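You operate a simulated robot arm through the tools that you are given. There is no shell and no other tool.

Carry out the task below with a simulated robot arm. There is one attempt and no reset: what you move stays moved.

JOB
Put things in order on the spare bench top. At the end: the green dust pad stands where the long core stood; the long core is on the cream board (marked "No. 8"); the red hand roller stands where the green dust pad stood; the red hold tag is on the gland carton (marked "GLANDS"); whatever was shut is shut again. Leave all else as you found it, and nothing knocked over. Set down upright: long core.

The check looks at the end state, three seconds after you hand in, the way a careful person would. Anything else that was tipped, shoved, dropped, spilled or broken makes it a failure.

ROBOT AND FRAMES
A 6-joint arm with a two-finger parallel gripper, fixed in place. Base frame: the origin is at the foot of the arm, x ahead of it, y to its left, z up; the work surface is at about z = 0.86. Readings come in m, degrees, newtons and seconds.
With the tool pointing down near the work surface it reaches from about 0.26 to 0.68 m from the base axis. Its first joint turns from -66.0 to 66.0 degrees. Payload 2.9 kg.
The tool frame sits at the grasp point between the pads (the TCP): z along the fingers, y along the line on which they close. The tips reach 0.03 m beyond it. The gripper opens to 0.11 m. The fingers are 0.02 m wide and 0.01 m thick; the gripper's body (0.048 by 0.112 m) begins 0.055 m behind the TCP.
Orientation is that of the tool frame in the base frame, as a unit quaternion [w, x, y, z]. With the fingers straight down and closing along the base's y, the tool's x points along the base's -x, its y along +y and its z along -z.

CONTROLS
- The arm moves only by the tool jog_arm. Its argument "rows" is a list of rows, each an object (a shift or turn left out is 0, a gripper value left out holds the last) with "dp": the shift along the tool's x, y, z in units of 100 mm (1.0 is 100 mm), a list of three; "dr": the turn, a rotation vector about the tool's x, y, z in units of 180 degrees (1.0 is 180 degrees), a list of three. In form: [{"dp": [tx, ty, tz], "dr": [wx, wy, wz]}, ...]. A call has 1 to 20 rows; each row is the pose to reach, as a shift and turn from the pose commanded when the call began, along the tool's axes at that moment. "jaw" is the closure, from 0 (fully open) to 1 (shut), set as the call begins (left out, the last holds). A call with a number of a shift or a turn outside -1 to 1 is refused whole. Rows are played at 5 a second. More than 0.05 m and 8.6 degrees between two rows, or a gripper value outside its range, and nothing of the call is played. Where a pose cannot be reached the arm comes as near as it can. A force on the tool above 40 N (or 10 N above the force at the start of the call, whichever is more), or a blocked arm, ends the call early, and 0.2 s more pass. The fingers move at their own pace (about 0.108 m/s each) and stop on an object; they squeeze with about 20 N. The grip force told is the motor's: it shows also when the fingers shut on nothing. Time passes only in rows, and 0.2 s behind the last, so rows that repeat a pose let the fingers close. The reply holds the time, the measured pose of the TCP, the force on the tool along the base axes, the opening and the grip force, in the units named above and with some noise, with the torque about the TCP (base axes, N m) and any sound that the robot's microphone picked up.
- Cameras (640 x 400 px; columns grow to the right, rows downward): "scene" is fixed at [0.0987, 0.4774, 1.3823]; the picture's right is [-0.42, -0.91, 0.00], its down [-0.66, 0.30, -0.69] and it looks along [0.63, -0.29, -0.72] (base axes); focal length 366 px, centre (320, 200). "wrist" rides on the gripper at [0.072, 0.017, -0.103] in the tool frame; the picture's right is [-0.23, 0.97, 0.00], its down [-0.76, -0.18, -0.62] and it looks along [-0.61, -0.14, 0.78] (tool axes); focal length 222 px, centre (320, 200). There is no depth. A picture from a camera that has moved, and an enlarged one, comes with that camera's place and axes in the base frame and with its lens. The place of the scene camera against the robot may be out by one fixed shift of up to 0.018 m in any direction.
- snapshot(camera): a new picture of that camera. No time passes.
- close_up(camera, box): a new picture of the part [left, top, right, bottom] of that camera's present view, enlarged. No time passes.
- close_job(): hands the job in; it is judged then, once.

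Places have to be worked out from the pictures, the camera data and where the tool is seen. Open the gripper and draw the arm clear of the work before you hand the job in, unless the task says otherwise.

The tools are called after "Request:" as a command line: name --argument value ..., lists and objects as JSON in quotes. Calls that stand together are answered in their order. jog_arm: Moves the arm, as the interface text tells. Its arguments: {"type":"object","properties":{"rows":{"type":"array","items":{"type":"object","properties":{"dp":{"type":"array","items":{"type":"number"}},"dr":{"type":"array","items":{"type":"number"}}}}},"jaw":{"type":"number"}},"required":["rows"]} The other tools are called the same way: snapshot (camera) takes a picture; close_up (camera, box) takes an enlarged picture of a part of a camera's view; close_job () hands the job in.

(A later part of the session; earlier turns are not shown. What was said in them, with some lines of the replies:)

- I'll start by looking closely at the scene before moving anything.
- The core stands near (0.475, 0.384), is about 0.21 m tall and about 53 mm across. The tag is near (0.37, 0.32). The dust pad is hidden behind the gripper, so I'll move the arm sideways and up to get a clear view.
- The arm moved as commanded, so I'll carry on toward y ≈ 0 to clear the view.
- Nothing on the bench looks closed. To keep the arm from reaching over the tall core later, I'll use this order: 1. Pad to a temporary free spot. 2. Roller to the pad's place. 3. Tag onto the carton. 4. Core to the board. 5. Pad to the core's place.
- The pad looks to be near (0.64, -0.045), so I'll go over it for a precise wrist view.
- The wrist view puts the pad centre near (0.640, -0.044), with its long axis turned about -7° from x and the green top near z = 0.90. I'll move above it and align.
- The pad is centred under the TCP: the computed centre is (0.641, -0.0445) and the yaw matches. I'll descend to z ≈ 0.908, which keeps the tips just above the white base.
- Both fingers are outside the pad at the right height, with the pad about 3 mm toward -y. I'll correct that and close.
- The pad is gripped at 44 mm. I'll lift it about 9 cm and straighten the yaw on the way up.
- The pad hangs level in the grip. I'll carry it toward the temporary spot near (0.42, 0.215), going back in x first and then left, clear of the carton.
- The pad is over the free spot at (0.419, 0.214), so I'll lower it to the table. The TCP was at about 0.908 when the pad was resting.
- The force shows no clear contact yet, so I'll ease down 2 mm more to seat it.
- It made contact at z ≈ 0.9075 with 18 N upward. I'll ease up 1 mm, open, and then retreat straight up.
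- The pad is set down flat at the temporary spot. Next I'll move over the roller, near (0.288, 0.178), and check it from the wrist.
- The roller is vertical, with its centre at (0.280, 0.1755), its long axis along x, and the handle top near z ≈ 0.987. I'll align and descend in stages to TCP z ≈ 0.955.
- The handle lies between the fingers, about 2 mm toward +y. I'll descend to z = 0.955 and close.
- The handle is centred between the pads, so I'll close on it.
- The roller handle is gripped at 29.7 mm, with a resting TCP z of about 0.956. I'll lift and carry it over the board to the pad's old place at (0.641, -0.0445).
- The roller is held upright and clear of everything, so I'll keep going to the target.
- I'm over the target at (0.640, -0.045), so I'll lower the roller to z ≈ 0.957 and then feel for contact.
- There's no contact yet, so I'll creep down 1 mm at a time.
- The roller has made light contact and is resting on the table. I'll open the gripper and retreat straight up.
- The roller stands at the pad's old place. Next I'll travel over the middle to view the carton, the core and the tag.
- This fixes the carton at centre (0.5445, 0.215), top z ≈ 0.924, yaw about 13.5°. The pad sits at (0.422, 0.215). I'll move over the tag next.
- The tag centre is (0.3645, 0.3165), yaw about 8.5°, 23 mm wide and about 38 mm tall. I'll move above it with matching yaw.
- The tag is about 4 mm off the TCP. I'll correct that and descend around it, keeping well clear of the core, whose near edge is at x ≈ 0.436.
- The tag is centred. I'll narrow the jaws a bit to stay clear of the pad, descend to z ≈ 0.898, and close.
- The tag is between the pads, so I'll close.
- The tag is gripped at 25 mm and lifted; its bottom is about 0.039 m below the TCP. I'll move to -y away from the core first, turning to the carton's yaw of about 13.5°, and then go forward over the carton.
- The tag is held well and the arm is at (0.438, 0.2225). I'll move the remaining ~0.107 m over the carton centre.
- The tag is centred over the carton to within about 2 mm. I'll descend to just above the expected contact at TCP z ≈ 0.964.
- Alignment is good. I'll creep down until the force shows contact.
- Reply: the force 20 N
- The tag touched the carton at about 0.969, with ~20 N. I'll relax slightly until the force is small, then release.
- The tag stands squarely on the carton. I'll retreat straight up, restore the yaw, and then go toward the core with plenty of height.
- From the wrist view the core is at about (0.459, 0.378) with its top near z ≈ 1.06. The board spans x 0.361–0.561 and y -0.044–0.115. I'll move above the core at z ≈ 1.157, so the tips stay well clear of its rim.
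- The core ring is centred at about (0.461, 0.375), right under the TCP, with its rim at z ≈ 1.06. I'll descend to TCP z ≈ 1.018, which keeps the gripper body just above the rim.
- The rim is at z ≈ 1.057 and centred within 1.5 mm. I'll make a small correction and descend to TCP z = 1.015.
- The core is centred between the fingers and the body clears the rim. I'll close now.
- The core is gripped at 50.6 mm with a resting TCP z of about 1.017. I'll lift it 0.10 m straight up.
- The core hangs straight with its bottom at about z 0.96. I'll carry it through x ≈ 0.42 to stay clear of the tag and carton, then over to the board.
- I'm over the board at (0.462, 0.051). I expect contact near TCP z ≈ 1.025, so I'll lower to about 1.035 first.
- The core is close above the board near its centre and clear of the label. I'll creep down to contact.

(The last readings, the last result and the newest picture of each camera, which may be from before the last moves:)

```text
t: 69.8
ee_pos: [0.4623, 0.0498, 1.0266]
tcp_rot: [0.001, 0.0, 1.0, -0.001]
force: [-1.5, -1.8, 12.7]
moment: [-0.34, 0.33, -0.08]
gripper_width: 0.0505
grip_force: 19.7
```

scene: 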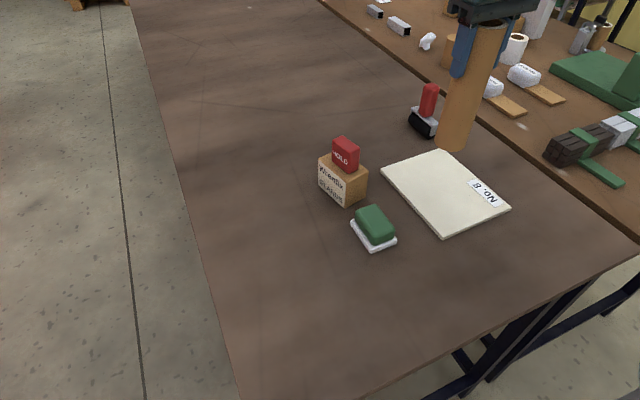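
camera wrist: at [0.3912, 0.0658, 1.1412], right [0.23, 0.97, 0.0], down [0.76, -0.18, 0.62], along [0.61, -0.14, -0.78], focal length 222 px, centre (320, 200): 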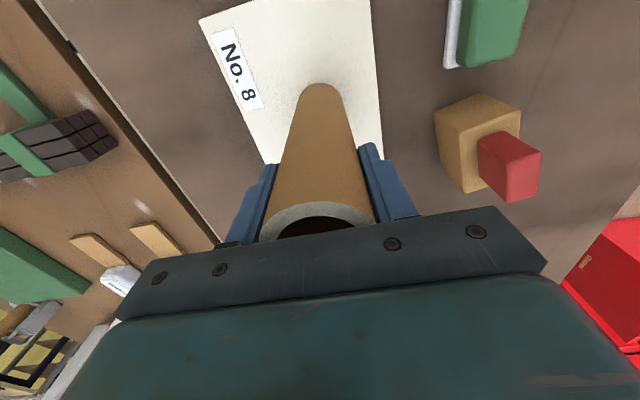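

The core touched at z ≈ 1.027. I'll ease the load off slightly and check before releasing.

Request:
jog_arm --rows '[{"dp": [0, 0, -0.008]}, {"dp": [0, 0, -0.008]}]'

Request:
close_up --camera "scene" --box '[370, 60, 530, 250]'

```text
t: 70.4
ee_pos: [0.4622, 0.0497, 1.0272]
tcp_rot: [0.0, 0.001, 1.0, 0.0]
force: [0.8, -1.7, 4.2]
moment: [-0.2, -0.18, -0.07]
gripper_width: 0.0506
grip_force: 20.3
```

```text
2.11 times, centred on (450, 155) of scene
camera zoom: at [0.0987, 0.4773, 1.3823], right [-0.42, -0.91, 0.0], down [-0.66, 0.3, -0.69], along [0.63, -0.29, -0.72], focal length 771 px, centre (46, 295)
```

zoom: 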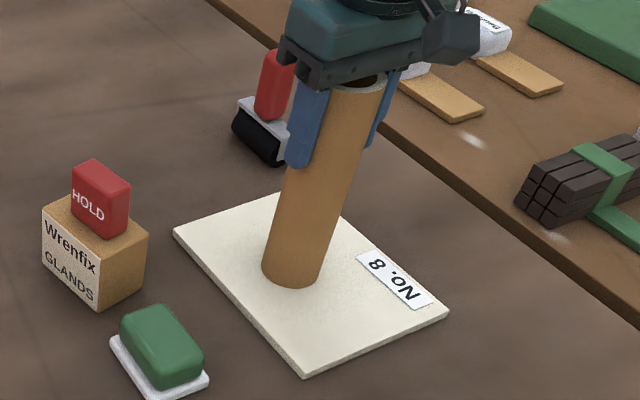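

Only light contact remains (about 4 N) and the core is upright on the board. I'll open, then rise straight up.

Request:
jog_arm --rows '[{"dp": [0, 0, 0]}, {"dp": [0, 0, 0]}, {"dp": [0, 0, 0]}, {"dp": [0, 0, 0]}]' --jaw 0

Request:
snapshot --camera "wrist"

Request:
jog_arm --rows '[{"dp": [0, 0, -0.1]}, {"dp": [0, 0, -0.3]}, {"dp": [0, 0, -0.6]}, {"dp": [0, 0, -0.9]}, {"dp": [0, 0, -1]}]'

Request:
snapshot --camera "scene"

Request:
snapshot --camera "wrist"

```text
t: 71.4
ee_pos: [0.4629, 0.0496, 1.0273]
tcp_rot: [0.0, 0.0, 1.0, 0.0]
force: [0.5, 0.9, 0.7]
moment: [0.0, -0.04, -0.01]
gripper_width: 0.1098
grip_force: 0.0
```

```text
taken
camera wrist: at [0.391, 0.0669, 1.1314], right [0.23, 0.97, 0.0], down [0.76, -0.18, 0.62], along [0.61, -0.14, -0.78], focal length 222 px, centre (320, 200)
```

wrist: 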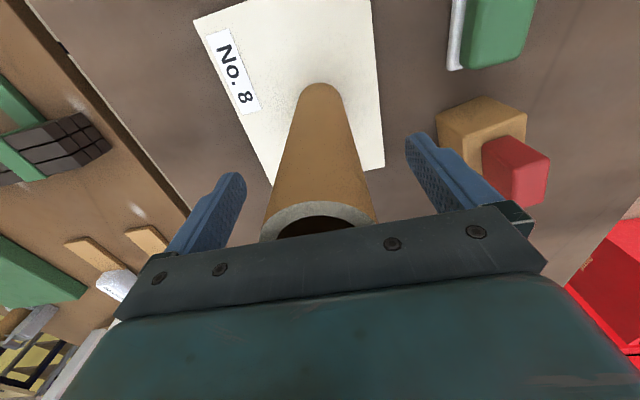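

```text
t: 72.6
ee_pos: [0.466, 0.0485, 1.1276]
tcp_rot: [0.001, 0.0, 1.0, 0.0]
force: [0.1, -0.4, -0.3]
moment: [0.02, 0.01, -0.02]
gripper_width: 0.1103
grip_force: 0.0
```

```text
taken
```

scene: 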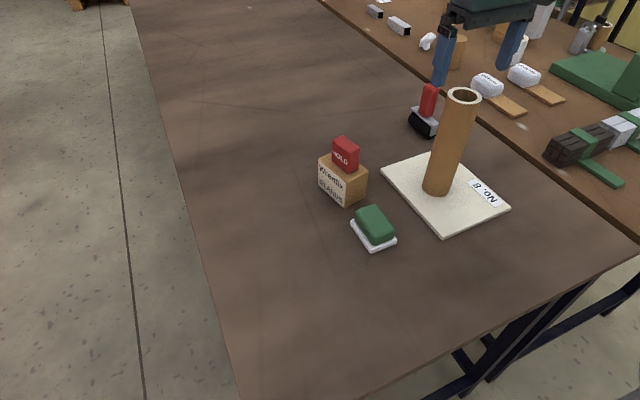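

```text
taken
camera wrist: at [0.394, 0.0663, 1.2318], right [0.23, 0.97, 0.0], down [0.76, -0.18, 0.62], along [0.61, -0.14, -0.78], focal length 222 px, centre (320, 200)
```

wrist: 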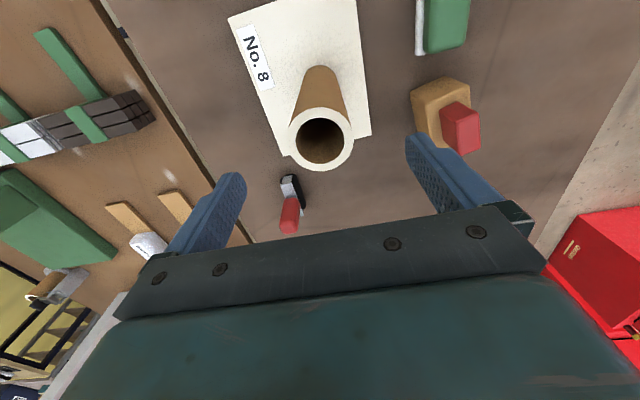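

The core stands upright on the board. I'll rise a little more, then move over to the pad at (0.422, 0.215).

Request:
jog_arm --rows '[{"dp": [0, 0, -0.3]}, {"dp": [0.1, 0.2, -0.3]}, {"dp": [0.2, 0.5, -0.3]}, {"dp": [0.3, 0.8, -0.3]}, {"dp": [0.42, 0.9, -0.3]}]'

Request:
jog_arm --rows '[{"dp": [0, 0.25, 0.1]}, {"dp": [0, 0.5, 0.3]}, {"dp": [0, 0.76, 0.6]}, {"dp": [0, 0.76, 0.9]}, {"dp": [0, 0.76, 1.0]}]'

Request:
snapshot --camera "wrist"

Request:
close_up --camera "wrist" --box '[240, 30, 420, 180]'

```text
t: 73.8
ee_pos: [0.4204, 0.1392, 1.1567]
tcp_rot: [-0.001, 0.0, 1.0, -0.001]
force: [0.5, 0.1, 0.7]
moment: [0.0, 0.01, 0.0]
gripper_width: 0.11
grip_force: 0.0
```

```text
t: 75.0
ee_pos: [0.4203, 0.2167, 1.0563]
tcp_rot: [0.0, -0.001, 1.0, 0.0]
force: [-0.1, 0.5, -0.5]
moment: [0.02, 0.03, 0.01]
gripper_width: 0.1101
grip_force: 0.1
```

```text
taken
camera wrist: at [0.3492, 0.2337, 1.16], right [0.23, 0.97, 0.0], down [0.76, -0.18, 0.62], along [0.61, -0.14, -0.78], focal length 222 px, centre (320, 200)
```

wrist: 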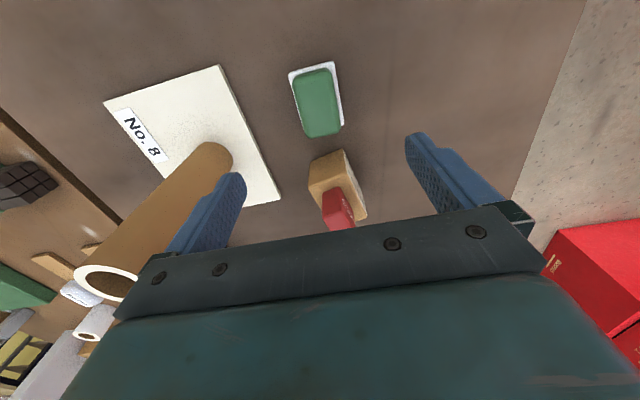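

```text
2.67 times, centred on (330, 105) of wrist
camera zoom: at [0.3492, 0.2337, 1.16], right [0.23, 0.97, 0.0], down [0.76, -0.18, 0.62], along [0.61, -0.14, -0.78], focal length 592 px, centre (293, 453)
```

zoom: 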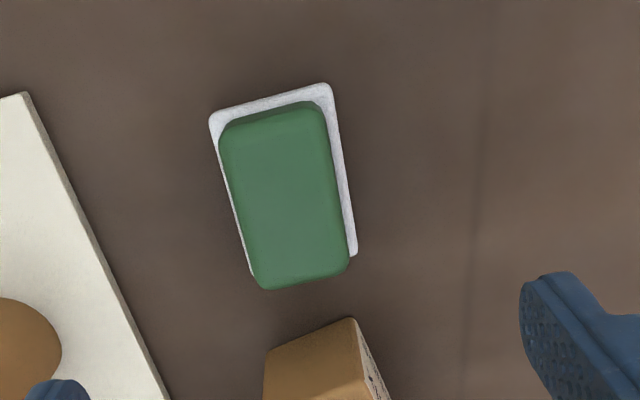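

The pad centre is (0.423, 0.214). I'll align and descend to TCP z ≈ 0.908.

Request:
jog_arm --rows '[{"dp": [-0.02, -0.025, 0.25]}, {"dp": [-0.02, -0.025, 0.5]}, {"dp": [-0.02, -0.025, 0.75]}, {"dp": [-0.02, -0.025, 1.0]}, {"dp": [-0.02, -0.025, 1.0]}]'

Request:
jog_arm --rows '[{"dp": [0, 0, 0.15]}, {"dp": [0, 0, 0.3]}, {"dp": [0, 0, 0.42]}, {"dp": [0, 0, 0.475]}, {"dp": [0, 0, 0.475]}]'

Request:
snapshot --camera "wrist"

Request:
close_up --camera "scene" --box '[300, 120, 440, 260]'

```text
t: 76.2
ee_pos: [0.422, 0.211, 0.9556]
tcp_rot: [0.0, 0.0, 1.0, 0.0]
force: [0.9, 1.2, 0.4]
moment: [0.03, 0.01, -0.02]
gripper_width: 0.1102
grip_force: 0.0
```

```text
t: 77.4
ee_pos: [0.4224, 0.2132, 0.9093]
tcp_rot: [0.0, 0.0, 1.0, 0.0]
force: [-0.5, 0.0, 0.1]
moment: [-0.01, -0.02, 0.01]
gripper_width: 0.1098
grip_force: 0.1
```

```text
taken
camera wrist: at [0.351, 0.2307, 1.0121], right [0.23, 0.97, 0.0], down [0.76, -0.18, 0.62], along [0.61, -0.14, -0.78], focal length 222 px, centre (320, 200)
```

wrist: 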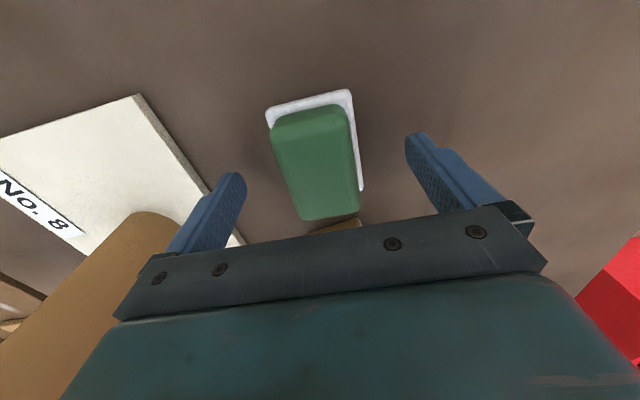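

```text
2.86 times, centred on (370, 190) of scene
camera zoom: at [0.0987, 0.4774, 1.3823], right [-0.42, -0.91, 0.0], down [-0.66, 0.3, -0.69], along [0.63, -0.29, -0.72], focal length 1046 px, centre (177, 229)
```

zoom: 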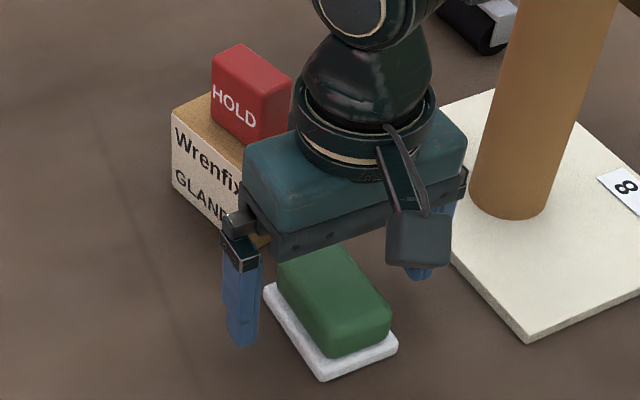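

The fingers straddle the green block, clear of the carton and the core. I'll close and lift about 9 cm.

Request:
jog_arm --rows '[{"dp": [0, 0, 0]}, {"dp": [0, 0, 0]}, {"dp": [0, 0, 0]}, {"dp": [0, 0, 0]}]' --jaw 1

Request:
jog_arm --rows '[{"dp": [0, 0, -0.1]}, {"dp": [0, 0, -0.3]}, {"dp": [0, 0, -0.6]}, {"dp": [0, 0, -0.9]}, {"dp": [0, 0, -0.9]}]'

Request:
snapshot --camera "wrist"

Request:
snapshot --camera "scene"

```text
t: 78.4
ee_pos: [0.4231, 0.2128, 0.9083]
tcp_rot: [0.001, 0.0, 1.0, 0.0]
force: [-0.4, 1.0, 0.2]
moment: [0.01, -0.04, -0.01]
gripper_width: 0.0444
grip_force: 19.9
```

```text
t: 79.6
ee_pos: [0.4247, 0.2129, 0.9996]
tcp_rot: [0.0, 0.0, 1.0, 0.0]
force: [-1.0, -0.1, -0.5]
moment: [0.02, -0.02, -0.01]
gripper_width: 0.0441
grip_force: 20.3
```

```text
taken
camera wrist: at [0.3528, 0.2301, 1.103], right [0.23, 0.97, 0.0], down [0.76, -0.18, 0.62], along [0.61, -0.14, -0.78], focal length 222 px, centre (320, 200)
```

wrist: 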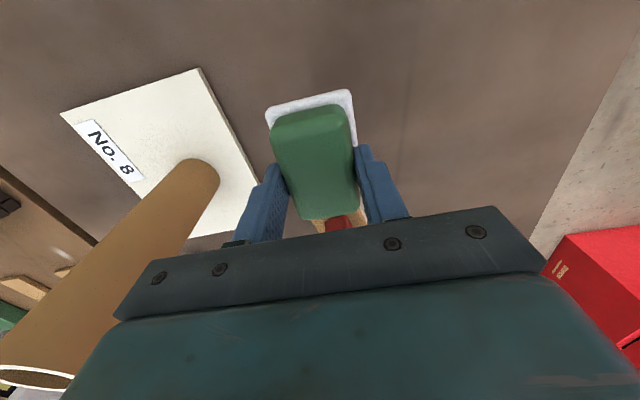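

```text
taken
```

scene: 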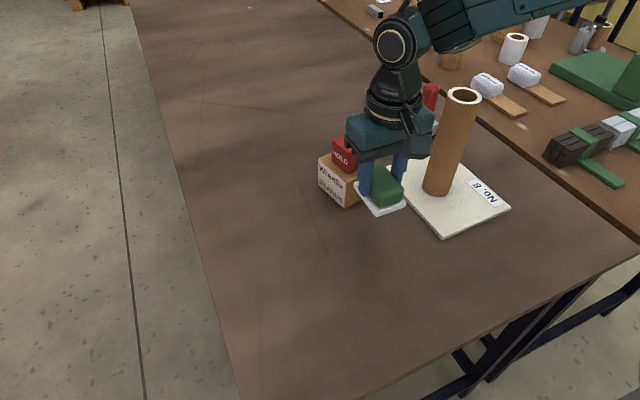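

The pad is lifted cleanly. I'll carry it to the core's old place at (0.461, 0.375).

Request:
jog_arm --rows '[{"dp": [0, 0.2, 0]}, {"dp": [0, 0.45, 0]}, {"dp": [0, 0.7, 0]}, {"dp": [-0.1, 0.9, 0]}]'

Request:
jog_arm --rows '[{"dp": [-0.1, 0.25, 0]}, {"dp": [-0.2, 0.5, 0]}, {"dp": [-0.27, 0.72, 0]}, {"dp": [-0.27, 0.72, 0]}]'

Request:
snapshot --camera "scene"

Request:
snapshot --camera "wrist"

```text
t: 80.6
ee_pos: [0.4329, 0.3039, 0.9998]
tcp_rot: [0.0, 0.0, 1.0, 0.0]
force: [-0.4, 0.4, -1.2]
moment: [-0.01, -0.02, 0.01]
gripper_width: 0.0445
grip_force: 19.6
```

```text
t: 81.6
ee_pos: [0.461, 0.3736, 0.999]
tcp_rot: [0.0, 0.001, 1.0, 0.0]
force: [-0.2, -0.1, -0.2]
moment: [0.02, -0.01, -0.01]
gripper_width: 0.044
grip_force: 19.8
```

```text
taken
```

scene: 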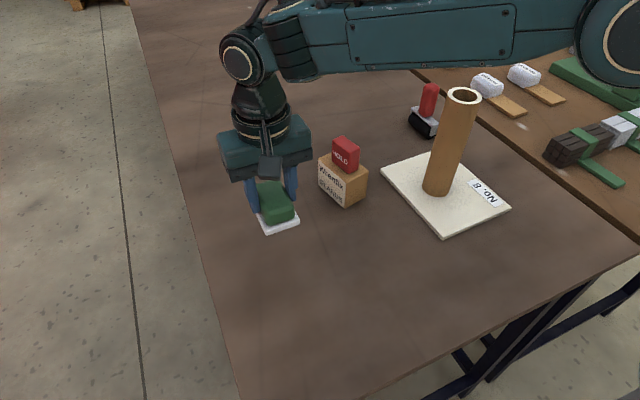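

```text
taken
camera wrist: at [0.3888, 0.3913, 1.1022], right [0.23, 0.97, 0.0], down [0.76, -0.18, 0.62], along [0.61, -0.14, -0.78], focal length 222 px, centre (320, 200)
```

wrist: 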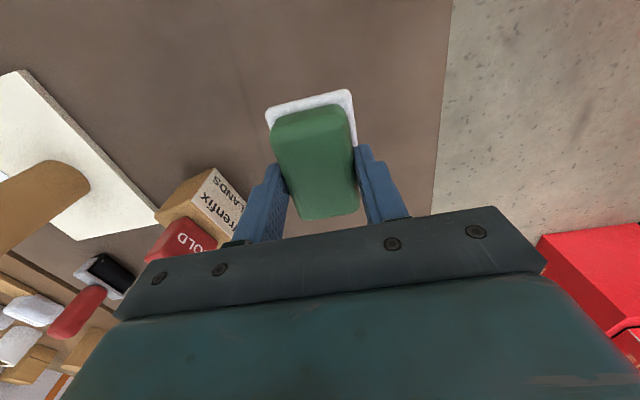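

I'm over the core's old spot at (0.461, 0.374), so I'll lower to just above contact.

Request:
jog_arm --rows '[{"dp": [0, 0, 0.25]}, {"dp": [0, 0, 0.5]}, {"dp": [0, 0, 0.7]}, {"dp": [0, 0, 0.82]}, {"dp": [0, 0, 0.88]}, {"dp": [0, 0, 0.895]}, {"dp": [0, 0, 0.895]}]'

Request:
jog_arm --rows '[{"dp": [0, 0, 0.01]}, {"dp": [0, 0, 0.01]}]'

```text
t: 83.2
ee_pos: [0.4592, 0.3753, 0.9092]
tcp_rot: [0.0, 0.0, 1.0, 0.0]
force: [0.0, -0.1, -1.4]
moment: [-0.01, -0.02, 0.02]
gripper_width: 0.0443
grip_force: 20.5
```

```text
t: 83.8
ee_pos: [0.4588, 0.3755, 0.909]
tcp_rot: [0.0, 0.0, 1.0, 0.0]
force: [-3.4, -1.9, 7.5]
moment: [-0.08, 0.22, 0.0]
gripper_width: 0.0443
grip_force: 19.6
```

The pad has made light contact and is resting on the table. I'll open and retreat straight up.

Request:
jog_arm --rows '[{"dp": [0, 0, -0.003]}, {"dp": [0, 0, -0.003]}, {"dp": [0, 0, -0.003]}, {"dp": [0, 0, -0.003]}]' --jaw 0

Request:
jog_arm --rows '[{"dp": [0, 0, -0.15]}, {"dp": [0, 0, -0.4]}, {"dp": [0, 0, -0.7]}, {"dp": [0, 0, -1]}]'

Request:
jog_arm --rows '[{"dp": [0.2, -0.1, -0.3]}, {"dp": [0.4, -0.2, -0.6]}, {"dp": [0.7, -0.35, -0.9]}, {"dp": [1, -0.5, -1]}, {"dp": [1, -0.5, -1]}]'

Request:
snapshot --camera "scene"

Request:
snapshot --camera "wrist"

```text
t: 84.8
ee_pos: [0.4597, 0.3762, 0.9086]
tcp_rot: [0.0, 0.0, 1.0, 0.0]
force: [-0.3, 0.0, 0.0]
moment: [-0.01, 0.03, 0.01]
gripper_width: 0.1098
grip_force: 0.1
```

```text
t: 85.8
ee_pos: [0.4595, 0.3755, 1.0094]
tcp_rot: [0.0, 0.001, 1.0, 0.001]
force: [0.0, 0.6, 0.6]
moment: [0.02, -0.04, -0.04]
gripper_width: 0.1102
grip_force: 0.1
```

```text
t: 87.0
ee_pos: [0.3591, 0.3233, 1.1092]
tcp_rot: [0.0, 0.0, 1.0, 0.0]
force: [-0.3, -0.9, -0.7]
moment: [-0.01, 0.02, -0.02]
gripper_width: 0.1098
grip_force: 0.1
```

```text
taken
```

scene: 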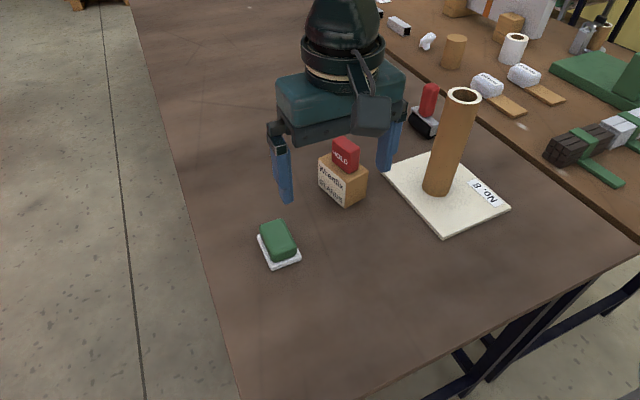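

```text
taken
camera wrist: at [0.2881, 0.3407, 1.212], right [0.23, 0.97, 0.0], down [0.76, -0.18, 0.62], along [0.61, -0.14, -0.78], focal length 222 px, centre (320, 200)
```

wrist: 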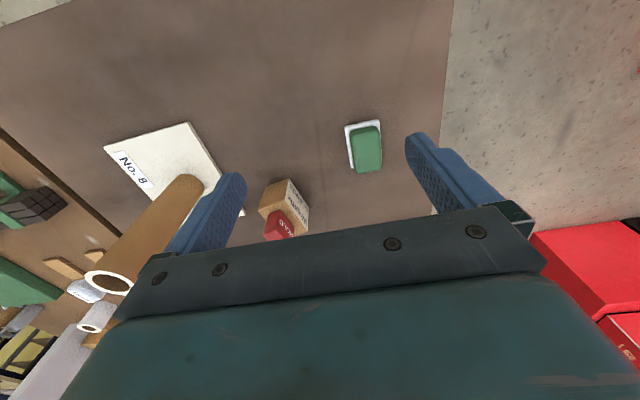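

All five items look in place. I'll do one close check of the final state before handing in.

Request:
close_up --camera "scene" --box '[230, 70, 530, 280]'

Request:
jog_arm --rows '[{"dp": [0.05, 0, -0.2]}, {"dp": [0.1, 0, -0.4]}, {"dp": [0.1, 0, -0.4]}]'

```text
1.90 times, centred on (380, 175) of scene
camera zoom: at [0.0987, 0.4774, 1.3823], right [-0.42, -0.91, 0.0], down [-0.66, 0.3, -0.69], along [0.63, -0.29, -0.72], focal length 698 px, centre (206, 248)
```

zoom: 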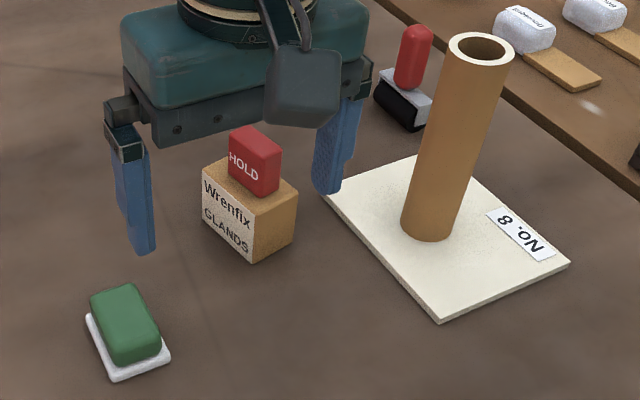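

```text
t: 87.8
ee_pos: [0.3492, 0.3237, 1.1494]
tcp_rot: [0.0, 0.0, 1.0, 0.0]
force: [0.9, -0.6, -0.3]
moment: [0.0, 0.0, 0.03]
gripper_width: 0.1099
grip_force: 0.1
```

The core stands upright on the No. 8 board, and the pad is where the core stood. The roller is where the pad stood, and the tag is on the GLANDS carton. The gripper is open and clear, and nothing was shut to begin with, so I'll hand in.

Request:
close_job

```text
The job is handed in.
```

I've put the bench in order and handed the job in; I don't have the check's result yet. In the last pictures:

- **Long core:** it stands upright on the cream "No. 8" board, near the middle and clear of the label.
- **Green dust pad:** it sits where the long core stood. I set it down briefly on a free part of the bench first, to keep the arm away from the tall core.
- **Red hand roller:** it stands where the dust pad stood.
- **Red hold tag:** it stands on top of the "GLANDS" carton.

I didn't see anything on the bench that was shut, so there was nothing to close again. I saw nothing knocked over or pushed out of place. The gripper is open and the arm is clear of the work.
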